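You operate a simulated robot arm through the tools that you are given. There is no shell and no other tool.

You run a simulated robot arm. Do the job below in one go: nothing can be reset, and whatever is moved stays where it is left.

Task
For pancakes, put two scoops of flour in the small jug and the egg in the yellow bowl.
Fine: the one in the egg house, lowered gently; shut the roof, scoop back, lid on.
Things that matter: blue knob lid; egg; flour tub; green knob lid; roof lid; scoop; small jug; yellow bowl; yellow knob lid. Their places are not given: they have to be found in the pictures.

Only the result counts: the job must be done as asked and must still hold three seconds after the hand-in. Knocking over, shifting, dropping, spilling or breaking anything else fails it. A push-on lid holds only when it is set on centred and level and pressed home; a screw cap is set on level and turned clockwise until tight.

Robot
A 7-joint arm with a two-finger parallel gripper, fixed in place. Base frame: the origin is on the floor under the middle of its stand, x ahead of it, y to its left, z up; the work surface is at about z = 900. Lengths are in mm, angles in degrees, forces in N, time in s.
It reaches about 1479 mm from its shoulder. Its first joint turns from -166.0 to 166.0 degrees. Payload 4.4 kg.
The TCP is the grasp point between the finger pads, 23 mm short of the fingertips. In the tool frame z runs along the fingers and y along their closing line. The gripper opens to 94 mm. The fingers are 38 mm wide and 10 mm thick; the gripper's body (54 by 96 mm) begins 39 mm behind the TCP.
Orientation is told as [roll, pitch, yaw] about the base's x, y, z axes, in that order, counted from this pose: with the fingers straight down and closing along the base's y, the tool's x points along the base's -x, its y along +y and its z along -z.

Tools
- The arm moves only by the tool drive_tool. Its argument "increments" is a list of rows, each an object of numbers (a shift or turn left out is 0, a gripper value left out holds the last): "x", "y", "z": the shift along the tool's x, y, z in mm; "wx", "wy", "wz": the turn, a rotation vector about the tool's x, y, z in degrees. In form: [{"x": .., "y": .., "z": .., "wx": .., "wy": .., "wz": ..}, ...]. A call has 1 to 20 rows; each row shifts and turns the commanded pose from where the row before left it, along the tool's axes as they then stand. "hand" is the opening, from 0 (shut) to 1 (fully open), set as the call begins (left out, the last holds). Rows are played at 5 a second. More than 50 mm and 8.6 degrees between two rows, or a gripper value outside its range, and nothing of the call is played. A pose out of reach is approached as far as the arm can. The call stops where the force on the tool passes 90 N (or 10 N more than at its start, if that is more) or the arm is blocked; 0.2 s more then pass. The fingers move at their own pace (about 72 mm/s each) and stop on an object; they squeeze with about 41 N. The grip force told is the motor's: it shows also when the fingers shut on nothing. Time passes only in rows, and 0.2 s behind the last, so rows that do not move let the fingers close. It gives the time, the measured TCP pose, the force on the tool (base axes), the opening and the grip force at its end, in the units of the frame above (readings bear some noise), with the torque about the TCP (base axes, N m) and any sound that the robot's microphone picked up, and new pictures: "show" is both (left out), scene, wrist or none.
- Cameras (640 x 400 px; columns grow to the right, rows downward): "scene" is fixed at [224.6, -490.3, 1562.3]; the picture's right is [0.35, -0.94, 0.00], its down [-0.47, -0.18, -0.86] and it looks along [0.81, 0.30, -0.50] (base axes); focal length 288 px, centre (320, 200). "wrist" rides on the gripper at [86, 16, -74] in the tool frame; the picture's right is [-0.18, 0.98, 0.00], its down [-0.58, -0.11, -0.81] and it looks along [-0.79, -0.15, 0.59] (tool axes); focal length 243 px, centre (320, 200).
- pixel_to_xyz(camera, pixels): for up to 12 pixels [column, row] of the newest picture of that camera ("zoom" is the newest enlarged one), the place [x, y, z] in the base frame of the surface seen there, good to about 2 mm, but the place of the scene camera against the robot may be out by one fixed shift of up to 25 mm in any direction. It takes no simulated time.
- inspect(camera, box): a new picture of the part [left, top, right, bottom] of that camera's present view, enlarged. It takes no simulated time.
- finish_job(): hands the job in; it is judged then, once.

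Leave the gripper open and the arm clear of the work at the hand-in unless told otherwise.

The tools are called after ">>>" as name(argument=value, ...) on one line, values as JSON. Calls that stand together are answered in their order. drive_tool: Moves the arm, as the interface text tells. Its arguments: {"type":"object","properties":{"increments":{"type":"array","items":{"type":"object","properties":{"x":{"type":"number"},"y":{"type":"number"},"z":{"type":"number"},"wx":{"type":"number"},"wy":{"type":"number"},"wz":{"type":"number"}}}},"hand":{"type":"number"},"show":{"type":"string","enum":["both","scene","wrist","none"]}},"required":["increments"]} The other tools are called the same way: pixel_to_xyz (camera, pixels) gives the place of the surface under pixels of a picture; inspect (camera, box) takes an enlarged picture of a part of a camera's view; finish_job () hands the job in.

At the start:

```text
time_s: 0.0
eef_pos: [765.1, -79.4, 1281.8]
orientation: [0.0, 0.0, 0.0]
wrist_force: [-1.1, -0.1, 1.0]
wrist_torque: [0.02, -0.02, 0.03]
finger_gap: 94.0
finger_force: 0.0
```

scene: 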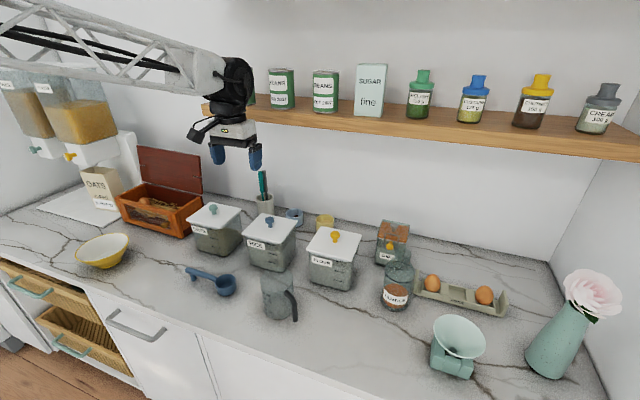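
wrist: 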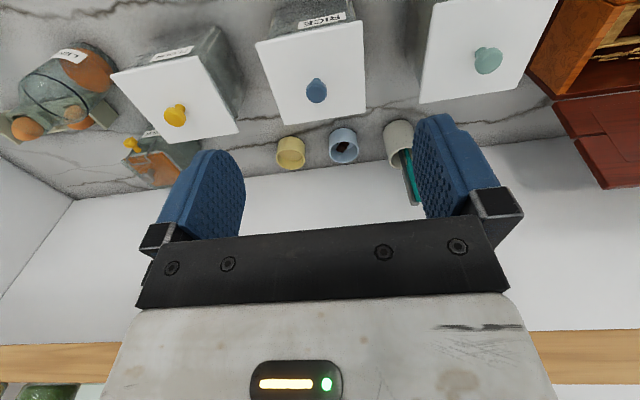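

I'll start by enlarging parts of the scene picture: the three tubs with knob lids (green ~[215,215], blue ~[270,225], yellow ~[333,240]), the wooden egg house (~[165,195]), the scoop (~[215,280]), the jug (~[280,295]) and the yellow bowl (~[103,250]).

>>> inspect(camera="scene", box=[180, 190, 370, 330])

>>> inspect(camera="scene", box=[60, 130, 250, 280])

>>> inspect(camera="scene", box=[360, 210, 520, 330])

>>> inspect(camera="wrist", box=[100, 0, 640, 200])

```text
2.86 times, centred on (275, 260) of scene
```

zoom: 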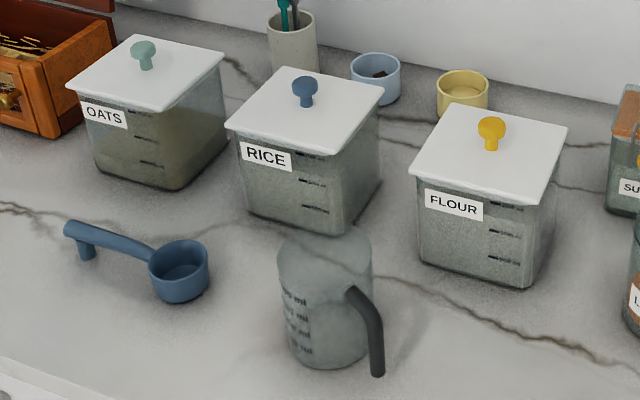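

```text
2.67 times, centred on (155, 205) of scene
```

zoom: 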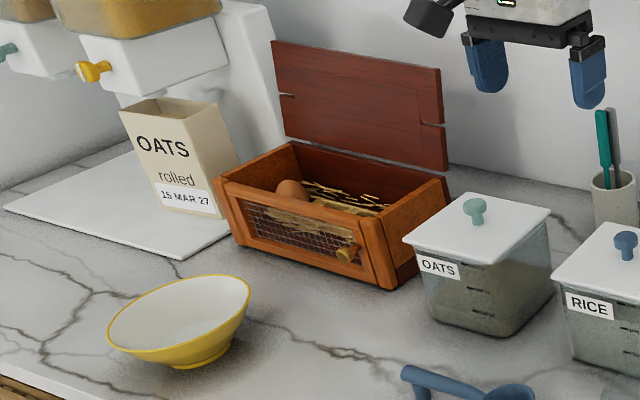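

```text
3.33 times, centred on (440, 270) of scene
```

zoom: 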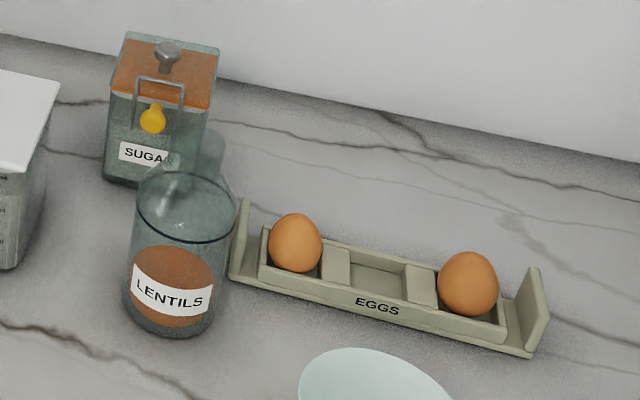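

```text
1.19 times, centred on (370, 100) of wrist
```

zoom: 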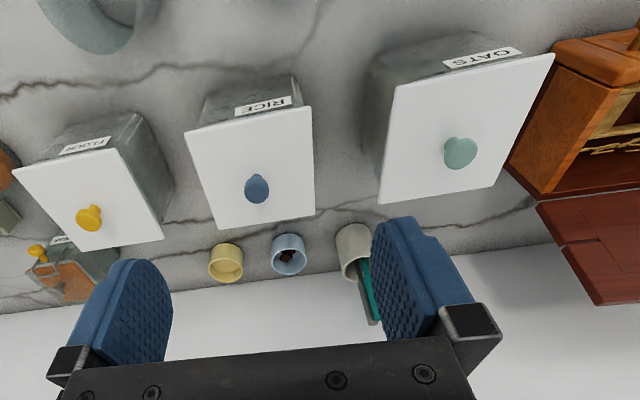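

The FLOUR label is on the tub with the yellow knob lid. The egg house holds one egg in straw and its roof is open. I'll measure points in both cameras to estimate the scene camera's shift: the knobs in wrist at (175,115), (317,90), (488,60), and in scene at (333,237), (269,221), (213,208).

>>> pixel_to_xyz(camera="wrist", pixels=[[175, 115], [317, 90], [488, 60], [111, 73], [160, 143], [238, 130], [190, 58], [256, 43], [280, 124], [365, 112], [290, 150], [344, 145]])

>>> pixel_to_xyz(camera="scene", pixels=[[333, 237], [269, 221], [222, 208], [302, 250], [347, 262], [361, 235], [316, 227], [225, 285], [192, 270], [278, 285], [291, 300], [103, 250]])

```text
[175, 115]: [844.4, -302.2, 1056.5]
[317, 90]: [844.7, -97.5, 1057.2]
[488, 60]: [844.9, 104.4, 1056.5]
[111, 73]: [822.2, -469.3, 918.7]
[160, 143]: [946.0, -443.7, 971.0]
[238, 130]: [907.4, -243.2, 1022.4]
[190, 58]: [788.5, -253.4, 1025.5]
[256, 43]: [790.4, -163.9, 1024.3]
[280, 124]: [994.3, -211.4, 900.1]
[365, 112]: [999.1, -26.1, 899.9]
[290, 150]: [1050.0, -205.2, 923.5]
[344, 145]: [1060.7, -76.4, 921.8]
```

```text
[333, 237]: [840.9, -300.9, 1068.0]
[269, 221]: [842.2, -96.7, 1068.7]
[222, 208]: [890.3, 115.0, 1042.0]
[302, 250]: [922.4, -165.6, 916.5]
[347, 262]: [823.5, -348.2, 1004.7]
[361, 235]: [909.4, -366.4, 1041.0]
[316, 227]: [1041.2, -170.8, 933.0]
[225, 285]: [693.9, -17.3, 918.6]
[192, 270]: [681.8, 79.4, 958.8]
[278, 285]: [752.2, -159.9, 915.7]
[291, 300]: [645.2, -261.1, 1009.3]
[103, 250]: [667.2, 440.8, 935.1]
```

The two cameras roughly agree in x and y, and the scene camera seems to read about 12 mm high. I'll check that on bare counter, then measure more features.

>>> pixel_to_xyz(camera="scene", pixels=[[150, 290], [240, 310], [340, 310], [50, 235], [390, 330], [160, 250], [480, 260], [207, 180], [140, 255], [320, 130]])

>>> inspect(camera="scene", box=[180, 255, 310, 335])

>>> pixel_to_xyz(camera="wrist", pixels=[[115, 76], [165, 140], [236, 128], [186, 60], [260, 46], [284, 121], [362, 110], [351, 16], [423, 101], [517, 86], [553, 3], [437, 6]])

```text
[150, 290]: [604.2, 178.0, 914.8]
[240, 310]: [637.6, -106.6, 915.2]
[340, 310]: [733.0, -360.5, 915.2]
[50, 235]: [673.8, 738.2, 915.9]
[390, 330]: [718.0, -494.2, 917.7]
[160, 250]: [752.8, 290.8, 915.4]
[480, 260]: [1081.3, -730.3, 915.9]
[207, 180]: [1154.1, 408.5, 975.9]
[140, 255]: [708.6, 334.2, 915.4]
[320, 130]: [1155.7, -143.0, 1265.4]
```

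```text
4.92 times, centred on (245, 295) of scene
```

zoom: 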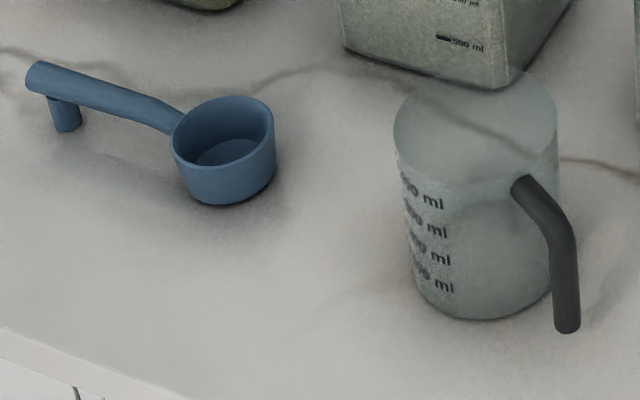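

```text
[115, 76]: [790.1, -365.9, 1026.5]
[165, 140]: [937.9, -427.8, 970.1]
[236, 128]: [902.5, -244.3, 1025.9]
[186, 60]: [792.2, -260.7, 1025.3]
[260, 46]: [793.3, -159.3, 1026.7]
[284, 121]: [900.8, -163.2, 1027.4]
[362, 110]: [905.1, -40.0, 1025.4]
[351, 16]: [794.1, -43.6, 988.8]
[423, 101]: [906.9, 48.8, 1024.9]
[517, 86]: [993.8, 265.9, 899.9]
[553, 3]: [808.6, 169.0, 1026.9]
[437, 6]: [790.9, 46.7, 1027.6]
```

The counter reads about 915 in the scene camera and 900 in the wrist camera, so the scene camera's z is about 15 mm high. Next I'll measure the egg house, egg and bowl through an enlarged scene picture.

>>> inspect(camera="scene", box=[100, 135, 220, 245])

>>> pixel_to_xyz(camera="scene", pixels=[[144, 201], [150, 203], [116, 193], [184, 235], [186, 214], [204, 199], [140, 148], [200, 160], [203, 192], [137, 185], [165, 225], [180, 205]])

```text
3.64 times, centred on (160, 190) of scene
```

zoom: 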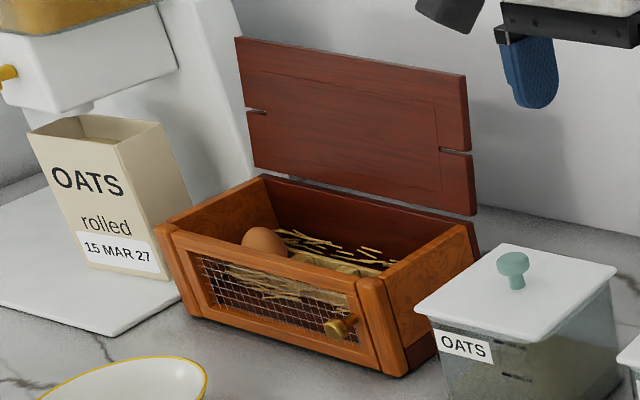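

```text
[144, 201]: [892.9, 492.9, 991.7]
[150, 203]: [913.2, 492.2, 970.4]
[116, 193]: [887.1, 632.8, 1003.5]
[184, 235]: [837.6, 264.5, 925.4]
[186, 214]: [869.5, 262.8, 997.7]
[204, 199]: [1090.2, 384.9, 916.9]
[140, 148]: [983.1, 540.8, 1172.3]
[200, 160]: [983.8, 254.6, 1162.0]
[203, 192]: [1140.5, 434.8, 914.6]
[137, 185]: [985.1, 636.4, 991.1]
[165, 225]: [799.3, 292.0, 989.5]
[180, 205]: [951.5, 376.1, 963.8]
```

The egg is near x≈900, y≈490, inside the house (rim z≈985). I'll move the arm left to about (650, 500, 1250), high and clear, so the wrist camera looks into the house.

>>> drive_tool(increments=[{"x": 8.2, "y": 41.4, "z": 2.3}, {"x": 8.2, "y": 41.4, "z": 2.3}, {"x": 8.2, "y": 41.4, "z": 2.3}, {"x": 8.2, "y": 41.4, "z": 2.3}, {"x": 8.2, "y": 41.4, "z": 2.3}, {"x": 8.2, "y": 41.4, "z": 2.3}, {"x": 8.2, "y": 41.4, "z": 2.3}, {"x": 8.2, "y": 41.4, "z": 2.3}, {"x": 8.2, "y": 41.4, "z": 2.3}, {"x": 8.2, "y": 41.4, "z": 2.3}, {"x": 8.2, "y": 41.4, "z": 2.3}, {"x": 8.2, "y": 41.4, "z": 2.3}, {"x": 8.2, "y": 41.4, "z": 2.3}, {"x": 8.2, "y": 41.4, "z": 2.3}, {}, {}], hand=1)

```text
time_s: 3.4
eef_pos: [650.1, 499.4, 1248.4]
orientation: [0.0, 0.0, 0.1]
wrist_force: [-0.2, 0.3, 0.3]
wrist_torque: [0.0, -0.02, 0.04]
finger_gap: 93.8
finger_force: 0.0
```

scene: 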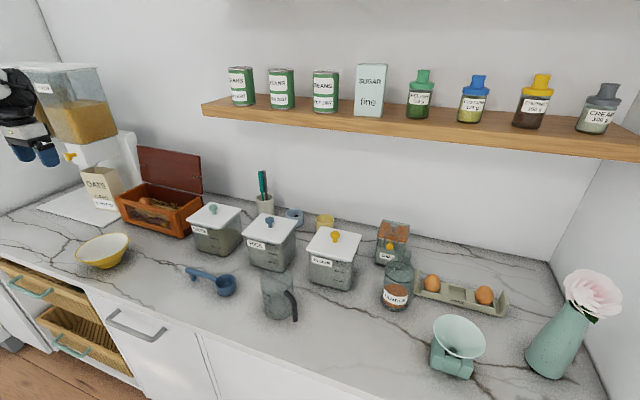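
wrist: 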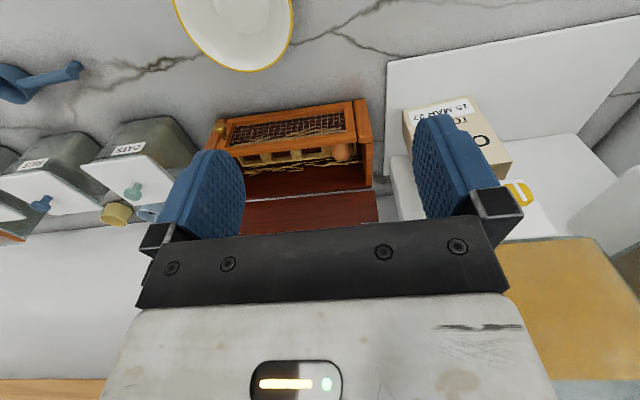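

The egg house shows upside down between the fingers. I'll enlarge it.

>>> inspect(camera="wrist", box=[180, 80, 440, 240])

>>> pixel_to_xyz(camera="wrist", pixels=[[342, 150], [338, 155], [346, 157], [350, 145], [233, 40], [223, 128], [357, 104], [369, 176], [300, 155], [280, 158], [377, 195], [285, 210]])

```text
2.46 times, centred on (310, 160) of wrist
```

zoom: 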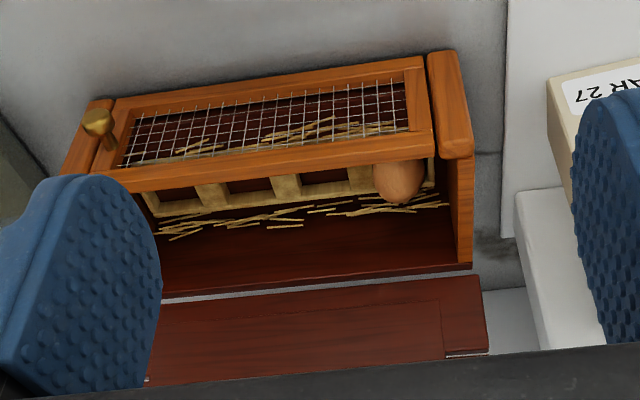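

```text
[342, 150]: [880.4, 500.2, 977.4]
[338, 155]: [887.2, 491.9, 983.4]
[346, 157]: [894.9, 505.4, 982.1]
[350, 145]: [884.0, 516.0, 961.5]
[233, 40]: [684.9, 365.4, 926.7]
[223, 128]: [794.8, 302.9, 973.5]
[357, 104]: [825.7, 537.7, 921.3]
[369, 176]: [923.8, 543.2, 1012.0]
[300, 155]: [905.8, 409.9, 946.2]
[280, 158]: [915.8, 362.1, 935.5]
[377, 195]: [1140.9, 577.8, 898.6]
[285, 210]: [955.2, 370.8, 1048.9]
```

There is a rack inside with the egg in its left-most cell, around (888, 498), top z≈985. I'll go to about (790, 486, 1180) and tilt the tool 30° so the camera looks down more steeply.

>>> drive_tool(increments=[{"x": -35, "y": -3, "z": 17}, {"x": -35, "y": -3, "z": 17}, {"x": -35, "y": -3, "z": 17}, {"x": -35, "y": -3, "z": 17}, {"wy": 7.5}, {"wy": 7.5}, {"wy": 7.5}, {"wy": 7.5}, {}, {}])

```text
time_s: 5.6
eef_pos: [791.6, 488.0, 1182.3]
orientation: [0.0, 29.9, -0.1]
wrist_force: [0.8, 0.7, 0.0]
wrist_torque: [-0.01, 0.01, -0.01]
finger_gap: 94.1
finger_force: 0.0
```

scene: 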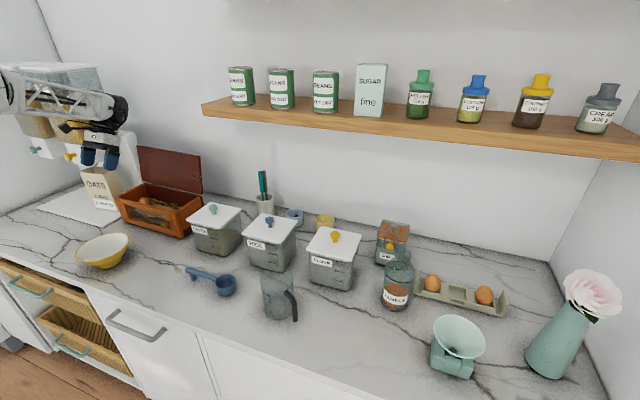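
wrist: 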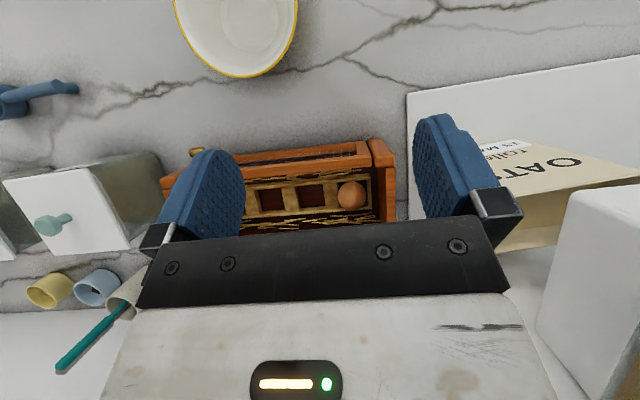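

>>> inspect(camera="wrist", box=[230, 130, 420, 250])

>>> pixel_to_xyz(camera="wrist", pixels=[[352, 195], [342, 195], [362, 195], [352, 184], [352, 206], [383, 145], [393, 170], [360, 147], [330, 190], [305, 195], [270, 200], [380, 215]])

```text
3.33 times, centred on (325, 190) of wrist
```

zoom: 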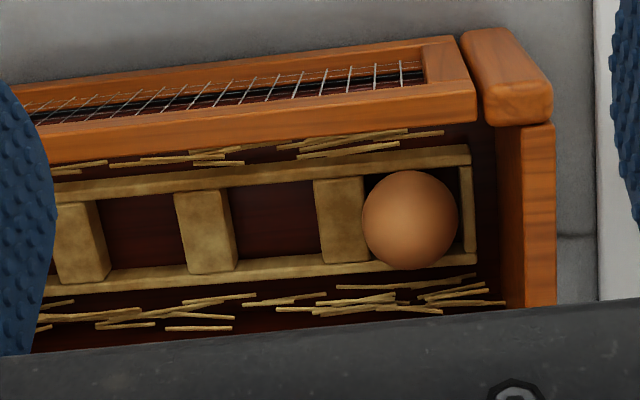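

```text
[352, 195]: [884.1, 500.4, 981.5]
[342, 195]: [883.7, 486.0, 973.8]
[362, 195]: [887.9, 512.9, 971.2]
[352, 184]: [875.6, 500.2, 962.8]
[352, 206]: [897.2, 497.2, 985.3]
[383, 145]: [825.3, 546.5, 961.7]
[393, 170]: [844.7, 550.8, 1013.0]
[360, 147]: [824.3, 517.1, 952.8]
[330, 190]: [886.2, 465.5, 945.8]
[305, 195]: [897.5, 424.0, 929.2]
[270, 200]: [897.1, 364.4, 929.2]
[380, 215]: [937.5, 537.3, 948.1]
```

The egg is upright and about 40 mm wide. I'll measure the clearances around it in the zoom picture: inner edge of the front rail, the side wall, the rack rails and the straw.

>>> pixel_to_xyz(camera="zoom", pixels=[[410, 95], [410, 122], [410, 140], [410, 158], [467, 200], [515, 200], [535, 140], [535, 290], [410, 268], [375, 220], [452, 220], [508, 90]])

>>> pixel_to_xyz(camera="wrist", pixels=[[175, 10], [296, 10], [235, 75], [235, 30], [230, 5], [200, 55], [275, 55], [293, 30], [235, 68], [60, 85], [15, 95], [30, 88]])

```text
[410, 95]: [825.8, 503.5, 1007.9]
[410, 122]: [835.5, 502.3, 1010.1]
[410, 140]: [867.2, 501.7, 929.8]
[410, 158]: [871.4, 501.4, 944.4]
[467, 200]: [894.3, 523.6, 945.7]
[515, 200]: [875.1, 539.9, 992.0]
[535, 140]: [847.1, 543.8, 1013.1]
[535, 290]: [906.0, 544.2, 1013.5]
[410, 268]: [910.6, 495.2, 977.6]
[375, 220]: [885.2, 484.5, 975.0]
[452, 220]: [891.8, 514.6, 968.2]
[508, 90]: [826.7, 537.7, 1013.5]
```

```text
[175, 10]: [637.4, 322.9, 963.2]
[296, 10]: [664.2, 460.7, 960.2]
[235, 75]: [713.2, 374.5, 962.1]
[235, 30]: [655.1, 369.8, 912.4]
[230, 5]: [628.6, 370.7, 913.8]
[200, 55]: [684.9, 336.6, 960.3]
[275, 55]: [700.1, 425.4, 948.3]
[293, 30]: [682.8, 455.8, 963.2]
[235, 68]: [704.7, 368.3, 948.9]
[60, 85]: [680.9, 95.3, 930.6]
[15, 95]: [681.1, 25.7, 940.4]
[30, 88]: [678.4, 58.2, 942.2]
```

House rim z≈1012, front wall's inner face x≈838, side wall's inner face y≈540, egg centre about (892, 500). I'll grip with the fingers closing along x, which needs yaw 90. First I'll level the tool and turn it 90° here at z≈1180, clear of everything.

>>> drive_tool(increments=[{"wy": -7.5}, {"wy": -7.5}, {"wy": -7.5}, {"wy": -7.5}, {"wz": -8.2}, {"wz": -8.2}, {"wz": -8.2}, {"wz": -8.2}, {"wz": -8.2}, {"wz": -8.2}, {"wz": -8.2}, {"wz": -8.2}, {"wz": -8.2}, {"wz": -8.2}, {"wz": -8}, {}])

```text
time_s: 9.0
eef_pos: [790.8, 488.4, 1180.6]
orientation: [0.0, 0.0, 90.2]
wrist_force: [-0.3, -0.3, 1.1]
wrist_torque: [-0.01, -0.04, 0.02]
finger_gap: 94.1
finger_force: 0.2
```

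scene: 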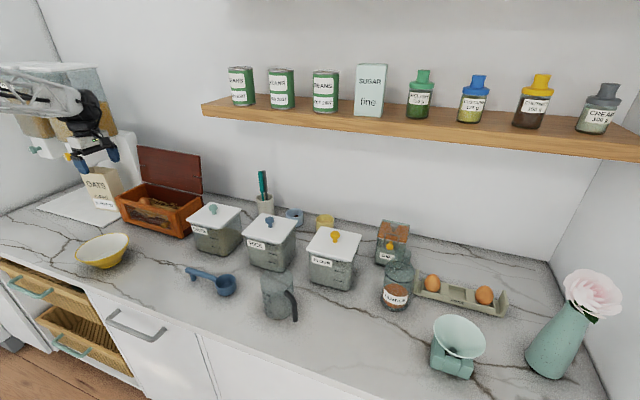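
wrist: 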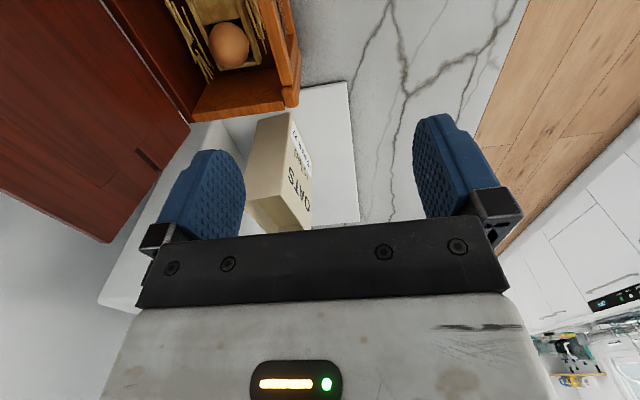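

Yaw is 90 now, so tool x = −y base and tool y = −x base. I'll go above the egg at (892, 500, 1110) with the gap set to about 72 mm and check the picture.

>>> drive_tool(increments=[{"x": -4, "y": -34, "z": 0}, {"x": -4, "y": -34, "z": 10}, {"x": -4, "y": -33, "z": 20}, {"z": 20}, {"z": 20}, {}, {}], hand=0.77)

```text
time_s: 10.6
eef_pos: [891.4, 499.5, 1110.8]
orientation: [0.0, 0.0, 90.0]
wrist_force: [-1.1, 0.2, -0.3]
wrist_torque: [-0.01, 0.03, -0.02]
finger_gap: 72.6
finger_force: 0.0
```

scene: 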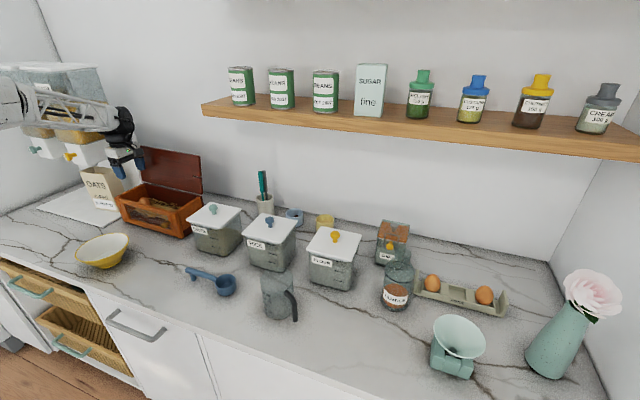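
wrist: 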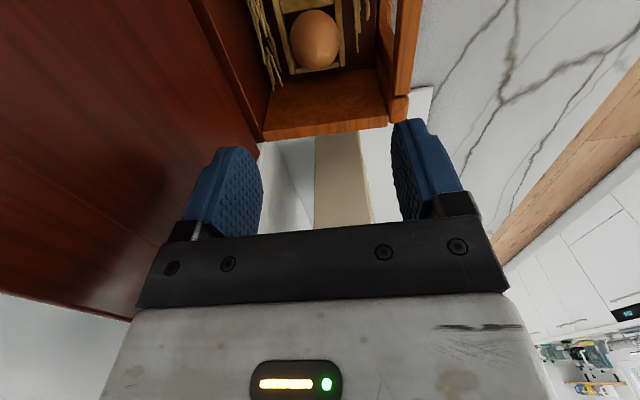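

I'll measure the egg again from this new direction, with wrist pixels on its outline.

>>> pixel_to_xyz(camera="wrist", pixels=[[315, 39], [292, 39], [337, 39], [315, 14], [315, 64], [315, 55], [315, 25], [305, 45], [328, 80], [250, 100], [285, 60], [346, 60]])

>>> inspect(camera="wrist", box=[220, 0, 420, 130])

```text
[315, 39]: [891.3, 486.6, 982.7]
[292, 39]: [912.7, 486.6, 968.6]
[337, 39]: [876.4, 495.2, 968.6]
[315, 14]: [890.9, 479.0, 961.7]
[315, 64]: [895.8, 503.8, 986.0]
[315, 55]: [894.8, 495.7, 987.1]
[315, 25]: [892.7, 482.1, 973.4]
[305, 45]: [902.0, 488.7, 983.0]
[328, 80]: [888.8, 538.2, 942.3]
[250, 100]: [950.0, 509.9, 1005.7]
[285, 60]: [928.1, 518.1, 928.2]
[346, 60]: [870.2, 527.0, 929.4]
```

```text
3.08 times, centred on (320, 65) of wrist
```

zoom: 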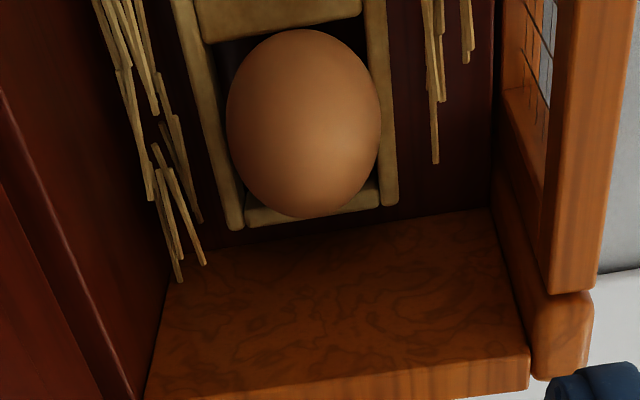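

Centre is about (894, 499) with its top at z≈987. I'll lower to z≈1010 first and check.

>>> drive_tool(increments=[{"y": -2, "z": 20}, {"z": 20}, {"z": 20}, {"z": 20}, {"z": 20}, {}])

```text
time_s: 12.0
eef_pos: [893.8, 499.7, 1012.2]
orientation: [0.0, -0.1, 89.9]
wrist_force: [0.0, 0.1, -0.3]
wrist_torque: [-0.02, -0.01, -0.02]
finger_gap: 72.5
finger_force: 0.0
```

scene: 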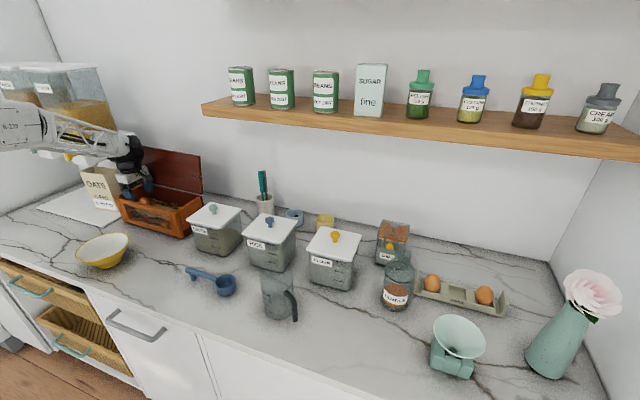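
wrist: 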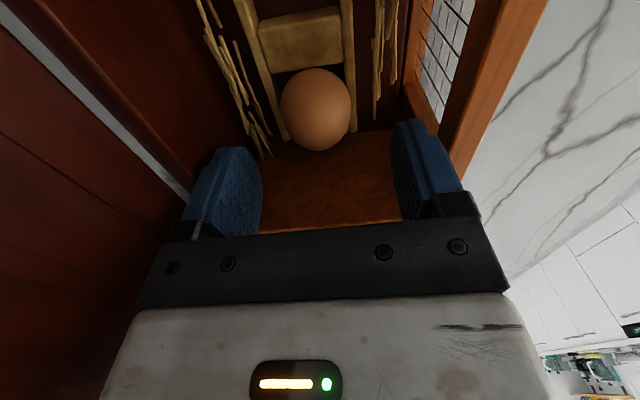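

The egg is centred between the fingers and nothing is touching. I'll lower another 37 mm to z≈975.

>>> drive_tool(increments=[{"z": 13}, {"z": 12}, {"z": 12}, {}], show="wrist")

```text
time_s: 13.0
eef_pos: [894.1, 500.2, 974.0]
orientation: [0.0, 0.1, 90.1]
wrist_force: [0.1, 0.7, -0.2]
wrist_torque: [-0.01, 0.03, -0.01]
finger_gap: 72.4
finger_force: 0.0
```

wrist: 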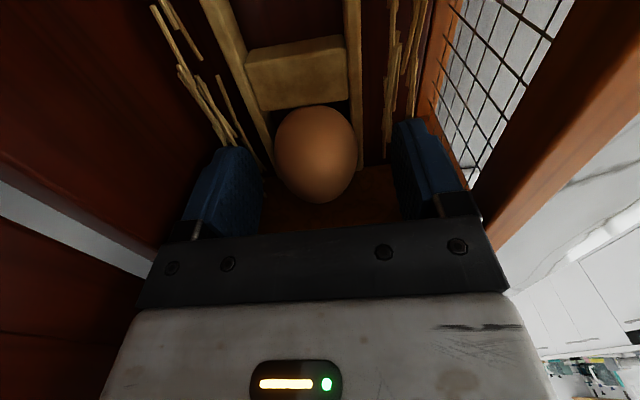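

I'll close in small steps, starting at 44 mm and going a little tighter until contact, so the egg isn't squeezed hard.

>>> drive_tool(increments=[{}, {}, {}], hand=0.47, show="none")

>>> drive_tool(increments=[{}, {}], hand=0.44, show="wrist")

```text
time_s: 13.8
eef_pos: [894.4, 500.1, 976.1]
orientation: [0.0, 0.1, 90.0]
wrist_force: [3.1, 0.6, 0.4]
wrist_torque: [-0.03, -0.07, -0.02]
finger_gap: 45.3
finger_force: 1.7
```

```text
time_s: 14.4
eef_pos: [894.2, 500.6, 975.7]
orientation: [0.0, 0.0, 90.0]
wrist_force: [7.5, 0.9, 0.3]
wrist_torque: [0.05, -0.18, 0.03]
finger_gap: 44.4
finger_force: 3.6
```

wrist: 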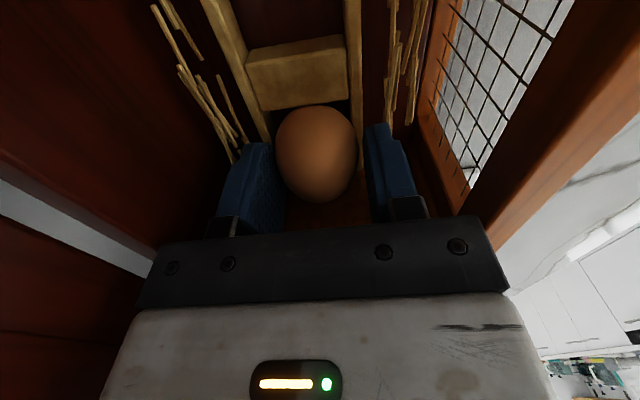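

The tool feels +7.5 N in x, so the rear finger (left in the picture) touches first while the front finger still has about 3 mm of gap. I'll open slightly, shift the tool +2 mm in x, and close again.

>>> drive_tool(increments=[{}, {"y": -2}, {}], hand=0.52, show="none")

>>> drive_tool(increments=[{}, {}], hand=0.45, show="none")

>>> drive_tool(increments=[{}, {}], hand=0.43, show="wrist")

```text
time_s: 15.2
eef_pos: [895.8, 501.7, 974.2]
orientation: [0.0, 0.0, 89.9]
wrist_force: [1.1, 0.5, 0.1]
wrist_torque: [0.01, 0.0, 0.02]
finger_gap: 48.9
finger_force: 0.1
```

```text
time_s: 15.8
eef_pos: [895.9, 499.7, 974.8]
orientation: [-0.1, 0.0, 90.0]
wrist_force: [-0.5, -0.2, -0.3]
wrist_torque: [0.0, -0.04, 0.02]
finger_gap: 42.4
finger_force: 0.2
```

```text
time_s: 16.4
eef_pos: [895.3, 500.8, 974.6]
orientation: [0.0, 0.1, 89.9]
wrist_force: [0.1, 0.5, -0.4]
wrist_torque: [-0.04, -0.03, 0.01]
finger_gap: 41.5
finger_force: 1.3
```

wrist: 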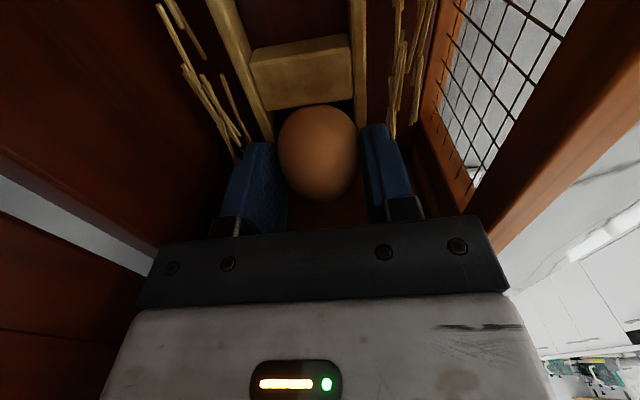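

Both pads now touch the egg at 41.5 mm. I'll tighten gently to a few newtons and lift a little to test.

>>> drive_tool(increments=[{}, {}], hand=0.37, show="none")

>>> drive_tool(increments=[{"z": -3}, {"z": -6}, {"z": -8}, {"z": -8}, {}], show="wrist")

```text
time_s: 17.0
eef_pos: [895.3, 500.2, 974.3]
orientation: [0.1, 0.0, 90.0]
wrist_force: [-0.1, -0.4, 0.0]
wrist_torque: [0.0, 0.05, 0.0]
finger_gap: 41.3
finger_force: 12.1
```

```text
time_s: 18.2
eef_pos: [895.0, 500.6, 1000.7]
orientation: [0.0, -0.1, 90.0]
wrist_force: [-0.5, 0.1, -1.0]
wrist_torque: [-0.01, 0.01, -0.01]
finger_gap: 41.3
finger_force: 12.2
```

wrist: 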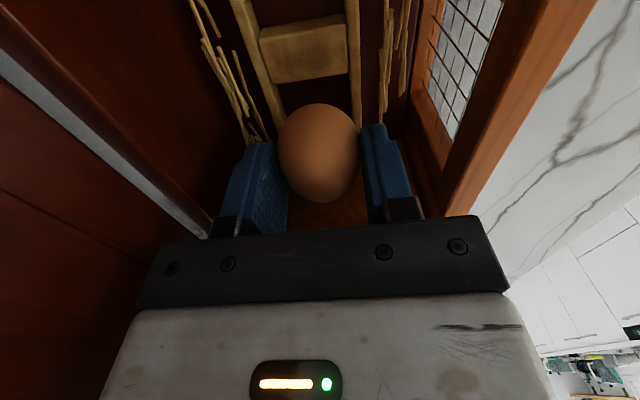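

The egg came up with the fingers at a grip of 12 N. I'll lift to z≈1125, then travel to about (645, 330, 1140), from where the wrist camera can see the bowl.

>>> drive_tool(increments=[{"z": -20}, {"z": -30}, {"z": -30}, {"z": -30}, {"z": -20}, {"x": 12, "y": 18}, {"x": 24, "y": 36}, {"x": 24, "y": 36}, {"x": 24, "y": 36}, {"x": 24, "y": 36}, {"x": 24, "y": 36}, {"x": 24, "y": 36}, {"x": 14, "y": 16}, {}, {}])

```text
time_s: 21.4
eef_pos: [646.7, 329.4, 1130.0]
orientation: [0.0, 0.0, 90.0]
wrist_force: [-0.1, -0.7, -0.2]
wrist_torque: [-0.02, -0.01, -0.03]
finger_gap: 41.3
finger_force: 12.0
```

scene: 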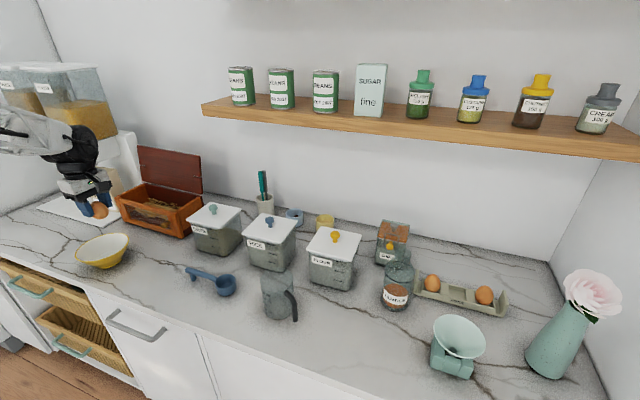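
wrist: 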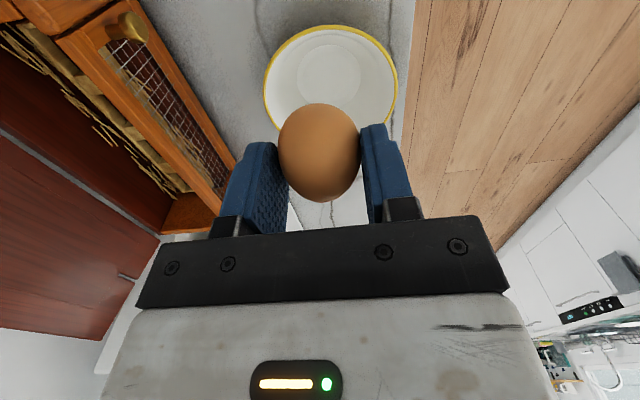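

The bowl is clear in the wrist view, with its inner base centred around (329,74) px. I'll measure its bottom and rim.

>>> pixel_to_xyz(camera="wrist", pixels=[[329, 74], [300, 74], [358, 74], [329, 46], [329, 98], [266, 85], [396, 85], [330, 28], [290, 40], [375, 42], [340, 60], [318, 88]])

>>> inspect(camera="wrist", box=[240, 10, 420, 130])

```text
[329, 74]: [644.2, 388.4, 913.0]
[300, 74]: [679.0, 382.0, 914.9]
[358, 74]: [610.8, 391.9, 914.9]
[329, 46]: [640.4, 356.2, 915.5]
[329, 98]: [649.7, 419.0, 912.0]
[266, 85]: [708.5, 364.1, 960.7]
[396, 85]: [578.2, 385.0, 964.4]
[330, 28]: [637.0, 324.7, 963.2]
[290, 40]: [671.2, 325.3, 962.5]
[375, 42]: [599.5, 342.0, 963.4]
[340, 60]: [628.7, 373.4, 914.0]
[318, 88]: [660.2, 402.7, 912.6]
```

```text
3.33 times, centred on (330, 70) of wrist
```

zoom: 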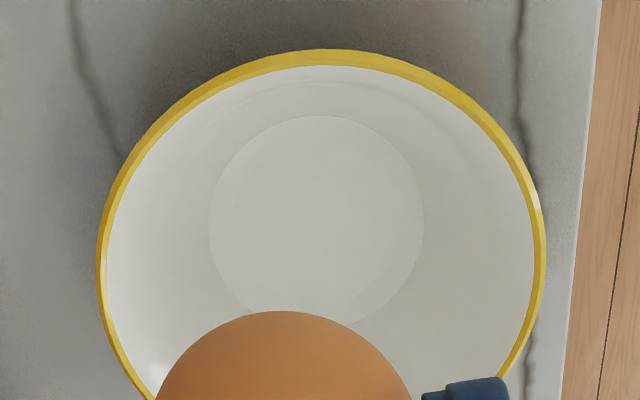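

The bowl's flat inner bottom is at z≈913, centred near (645, 389), with the rim at z≈963. I'll move above the centre and lower to z≈985.

>>> drive_tool(increments=[{"x": -20, "y": 0.6}, {"x": -20, "y": 0.6}, {"x": -20, "y": 0.5}, {}, {"z": 25}, {"z": 30}, {"z": 30}, {"z": 30}, {"z": 20}, {"z": 10}, {}], show="both")

```text
time_s: 23.8
eef_pos: [643.4, 390.0, 984.9]
orientation: [0.0, 0.0, 89.9]
wrist_force: [-0.8, 0.0, 0.5]
wrist_torque: [0.01, -0.01, -0.02]
finger_gap: 41.4
finger_force: 12.2
```

scene: 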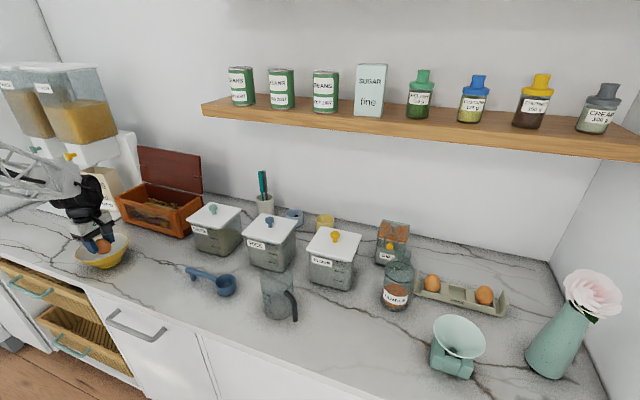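
wrist: 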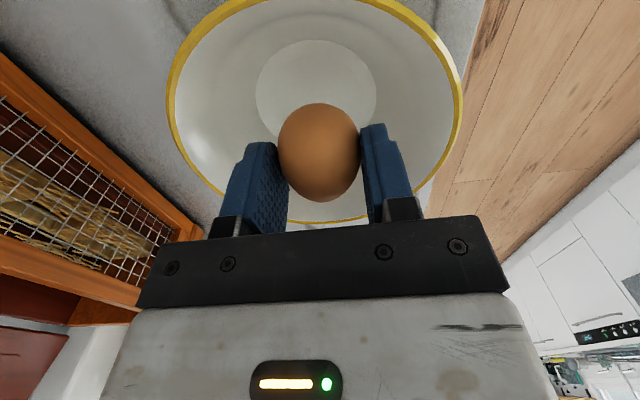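

The egg is over the middle of the bowl. I'll lower slowly now, 18 mm and then in 2 mm steps, watching the z force.

>>> drive_tool(increments=[{"z": 5}, {"z": 5}, {"z": 4}, {"z": 4}, {}], show="wrist")

>>> drive_tool(increments=[{"z": 1}, {"z": 1}, {"z": 1}, {}], show="none")

>>> drive_tool(increments=[{"z": 1}, {"z": 1}, {"z": 1}, {}], show="none")

```text
time_s: 25.0
eef_pos: [642.9, 389.8, 965.4]
orientation: [0.1, 0.0, 89.9]
wrist_force: [0.6, -1.1, 0.2]
wrist_torque: [-0.03, 0.0, -0.01]
finger_gap: 41.2
finger_force: 12.1
```

wrist: 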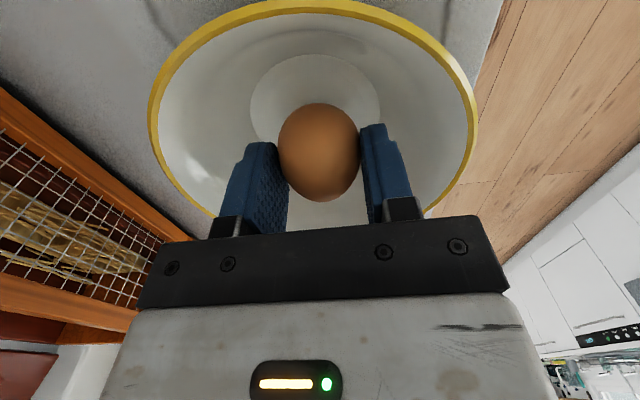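

```text
time_s: 26.0
eef_pos: [643.5, 389.3, 963.5]
orientation: [0.0, -0.1, 90.1]
wrist_force: [-0.3, -0.5, -1.2]
wrist_torque: [-0.01, 0.02, 0.0]
finger_gap: 41.2
finger_force: 11.6
```

```text
time_s: 27.0
eef_pos: [644.7, 389.9, 960.6]
orientation: [0.0, -0.1, 90.0]
wrist_force: [0.7, 0.4, -0.4]
wrist_torque: [0.0, -0.01, -0.02]
finger_gap: 41.5
finger_force: 11.7
```

No contact yet at z≈961. I'll keep going in 1 mm steps, two at a time.

>>> drive_tool(increments=[{"z": 1}, {"z": 1}, {}], show="none")

>>> drive_tool(increments=[{"z": 1}, {"z": 1}, {}], show="none")

```text
time_s: 27.8
eef_pos: [643.8, 389.6, 958.8]
orientation: [0.1, 0.0, 89.9]
wrist_force: [-0.6, -0.1, -0.6]
wrist_torque: [-0.01, 0.0, 0.02]
finger_gap: 41.4
finger_force: 12.2
```

```text
time_s: 28.6
eef_pos: [643.2, 390.6, 955.1]
orientation: [0.1, 0.1, 90.1]
wrist_force: [-2.3, 0.3, 4.5]
wrist_torque: [0.01, 0.07, 0.04]
finger_gap: 41.1
finger_force: 11.3
```

The z force rose to +4.5 N, so the egg has touched the bowl's bottom. I'll ease up half a millimetre and open gradually.

>>> drive_tool(increments=[{"z": -0.5}, {}], show="none", hand=0.42)

>>> drive_tool(increments=[{}, {}], show="none", hand=0.46)

>>> drive_tool(increments=[{}, {}], show="wrist", hand=0.52)

```text
time_s: 29.2
eef_pos: [643.8, 388.9, 957.1]
orientation: [0.1, 0.0, 90.0]
wrist_force: [-0.6, 0.2, -0.7]
wrist_torque: [0.0, -0.06, 0.0]
finger_gap: 40.9
finger_force: 11.9
```

```text
time_s: 29.8
eef_pos: [645.0, 390.8, 956.3]
orientation: [0.0, 0.0, 90.0]
wrist_force: [-1.1, -0.7, 0.0]
wrist_torque: [-0.02, 0.0, -0.04]
finger_gap: 43.2
finger_force: 0.0
```

```text
time_s: 30.4
eef_pos: [645.3, 392.1, 956.0]
orientation: [0.0, 0.0, 89.9]
wrist_force: [-0.8, -0.3, -0.8]
wrist_torque: [0.01, 0.05, 0.01]
finger_gap: 48.8
finger_force: 0.1
```

wrist: 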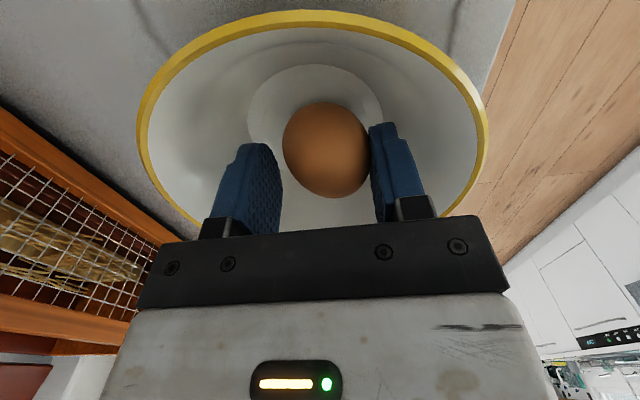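

The egg now stands and leans on the front finger. I'll keep opening in small steps so it tips slowly.

>>> drive_tool(increments=[{}, {}], show="none", hand=0.56)

>>> drive_tool(increments=[{}, {}], show="none", hand=0.6)

>>> drive_tool(increments=[{}, {}, {}, {}], show="wrist", hand=0.64)

```text
time_s: 31.0
eef_pos: [645.4, 390.0, 957.5]
orientation: [-0.1, 0.0, 90.0]
wrist_force: [0.2, -0.1, -0.2]
wrist_torque: [0.0, 0.01, -0.03]
finger_gap: 52.6
finger_force: 0.1
```

```text
time_s: 31.6
eef_pos: [644.8, 390.9, 956.6]
orientation: [-0.1, 0.1, 90.0]
wrist_force: [-0.2, 0.6, 0.7]
wrist_torque: [-0.02, -0.01, 0.0]
finger_gap: 56.3
finger_force: 0.2
```

```text
time_s: 32.6
eef_pos: [646.1, 388.4, 957.4]
orientation: [0.0, 0.0, 90.0]
wrist_force: [1.5, 1.0, 0.3]
wrist_torque: [0.01, 0.03, -0.04]
finger_gap: 59.6
finger_force: 0.1
```

wrist: 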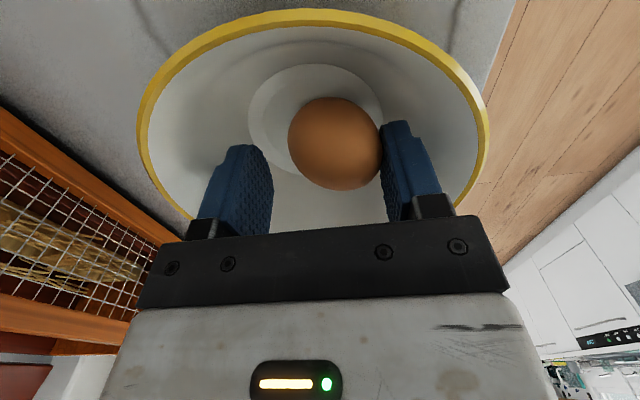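

The egg is tipping onto its side slowly. I'll open a bit more, then rise slowly.

>>> drive_tool(increments=[{}, {}, {}], show="wrist", hand=0.69)

>>> drive_tool(increments=[{"z": -2}, {"z": -2}, {"z": -2}, {"z": -2}, {"z": -2}, {}], show="wrist")

```text
time_s: 33.4
eef_pos: [645.0, 389.7, 957.0]
orientation: [0.0, 0.0, 90.0]
wrist_force: [0.4, 1.7, 1.7]
wrist_torque: [-0.03, 0.06, -0.02]
finger_gap: 63.9
finger_force: 0.1
```

wrist: 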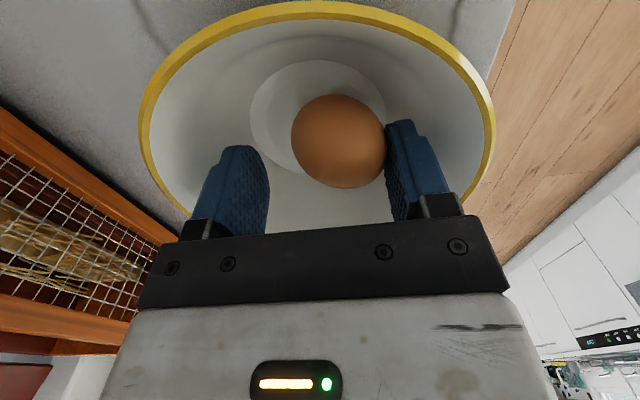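

```text
time_s: 34.8
eef_pos: [643.7, 389.5, 967.4]
orientation: [0.0, 0.0, 90.1]
wrist_force: [-0.3, -0.1, 0.4]
wrist_torque: [0.0, 0.01, -0.04]
finger_gap: 65.0
finger_force: 0.0
```

wrist: 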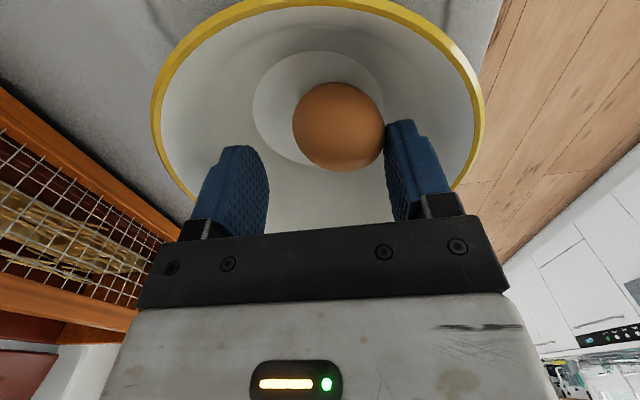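

The egg is almost on its side. I'll keep rising slowly and straight up until the fingers clear it.

>>> drive_tool(increments=[{"z": -4}, {"z": -4}, {"z": -4}, {"z": -4}, {"z": -4}, {}], show="wrist")

>>> drive_tool(increments=[{"z": -10}, {"z": -20}, {"z": -30}, {"z": -30}, {"z": -30}, {"z": -30}, {}], show="both")

```text
time_s: 36.2
eef_pos: [645.0, 389.6, 985.6]
orientation: [0.0, 0.0, 90.0]
wrist_force: [0.3, -0.2, 0.8]
wrist_torque: [0.03, 0.02, 0.01]
finger_gap: 65.1
finger_force: 0.0
```

wrist: 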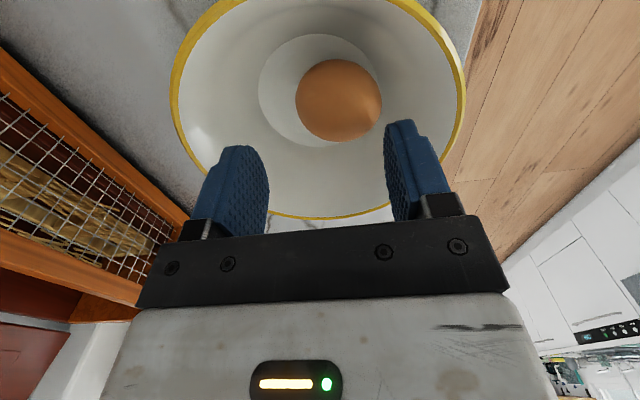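

```text
time_s: 37.8
eef_pos: [644.7, 389.8, 1137.4]
orientation: [0.0, 0.0, 89.9]
wrist_force: [0.3, 0.6, -0.4]
wrist_torque: [-0.06, 0.01, 0.01]
finger_gap: 64.9
finger_force: 0.1
```

scene: 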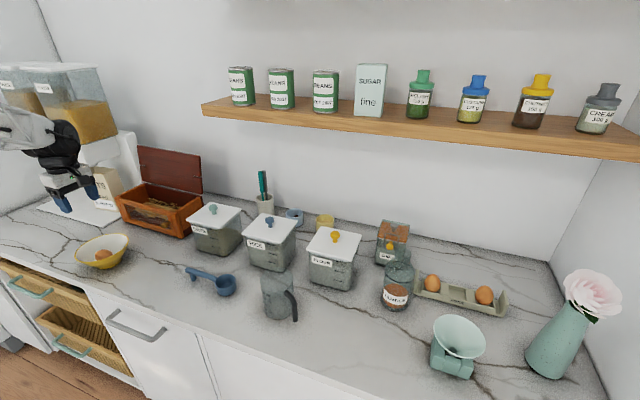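
wrist: 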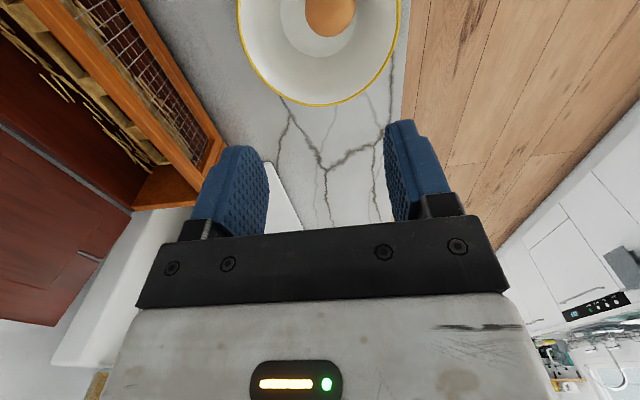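

The egg lies safely on its side in the bowl. Next is the roof: I'll enlarge the scene picture around it and measure its geometry.

>>> inspect(camera="scene", box=[110, 138, 214, 203])

>>> inspect(camera="scene", box=[60, 210, 160, 280])

```text
6.15 times, centred on (162, 170) of scene
```

zoom: 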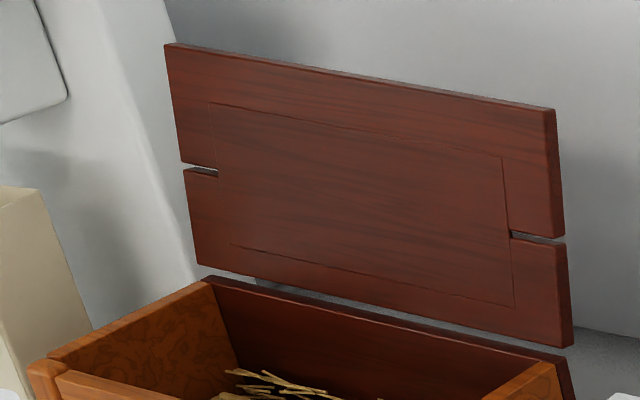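

```text
5.71 times, centred on (110, 245) of scene
```

zoom: 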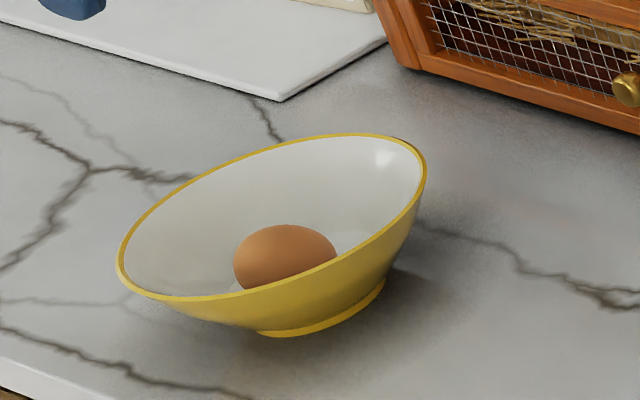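

>>> inspect(camera="scene", box=[110, 138, 214, 203])

>>> pixel_to_xyz(camera="zoom", pixels=[[172, 52], [550, 118], [568, 335], [205, 255], [360, 85], [385, 300], [558, 225], [562, 255], [400, 330], [555, 112], [568, 345], [230, 290]])

```text
6.15 times, centred on (162, 170) of scene
```

zoom: 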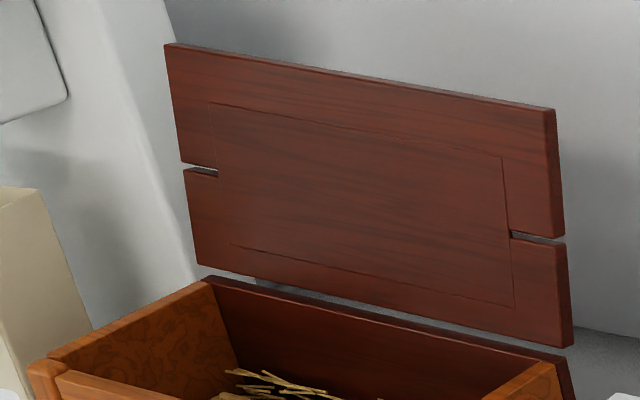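

```text
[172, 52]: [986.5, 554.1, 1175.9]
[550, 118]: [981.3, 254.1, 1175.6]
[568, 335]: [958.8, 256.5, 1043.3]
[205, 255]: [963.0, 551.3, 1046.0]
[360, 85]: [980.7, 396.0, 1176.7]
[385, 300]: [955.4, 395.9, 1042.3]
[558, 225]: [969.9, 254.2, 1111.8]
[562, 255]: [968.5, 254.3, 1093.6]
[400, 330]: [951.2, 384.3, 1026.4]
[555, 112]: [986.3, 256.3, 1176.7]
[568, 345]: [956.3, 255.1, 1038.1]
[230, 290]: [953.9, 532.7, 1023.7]
```

In the scene frame (z about 15 mm too high) the roof board runs from its lower edge (956, z 1040) to its top edge (984, z 1177), y 254–555, leaning back about 11°. I'll check it against the wrist camera, which sees part of the board at left, to get the true x.

>>> inspect(camera="wrist", box=[0, 80, 220, 330])

>>> pixel_to_xyz(camera="wrist", pixels=[[20, 100], [60, 150], [100, 185], [20, 170], [60, 220], [90, 270], [30, 300], [55, 322], [115, 220], [128, 205], [10, 320], [80, 240]])

```text
1.60 times, centred on (110, 205) of wrist
```

zoom: 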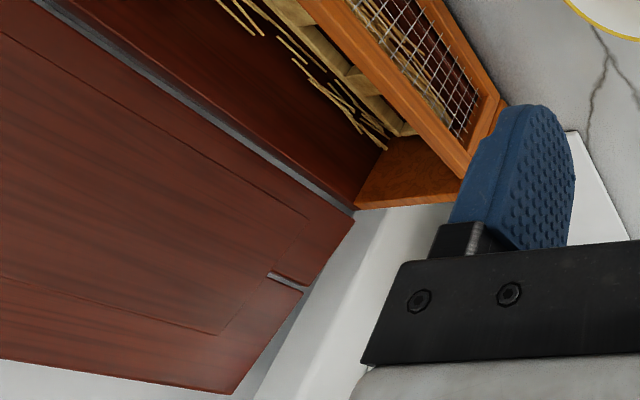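

```text
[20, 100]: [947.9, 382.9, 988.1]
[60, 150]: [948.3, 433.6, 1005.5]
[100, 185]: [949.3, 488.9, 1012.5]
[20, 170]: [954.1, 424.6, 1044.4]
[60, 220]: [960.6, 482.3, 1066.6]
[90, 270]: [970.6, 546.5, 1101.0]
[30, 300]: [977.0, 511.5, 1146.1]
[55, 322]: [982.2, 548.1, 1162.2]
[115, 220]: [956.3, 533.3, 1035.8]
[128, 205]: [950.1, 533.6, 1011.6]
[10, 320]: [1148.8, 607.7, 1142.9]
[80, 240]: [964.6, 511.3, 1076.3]
```

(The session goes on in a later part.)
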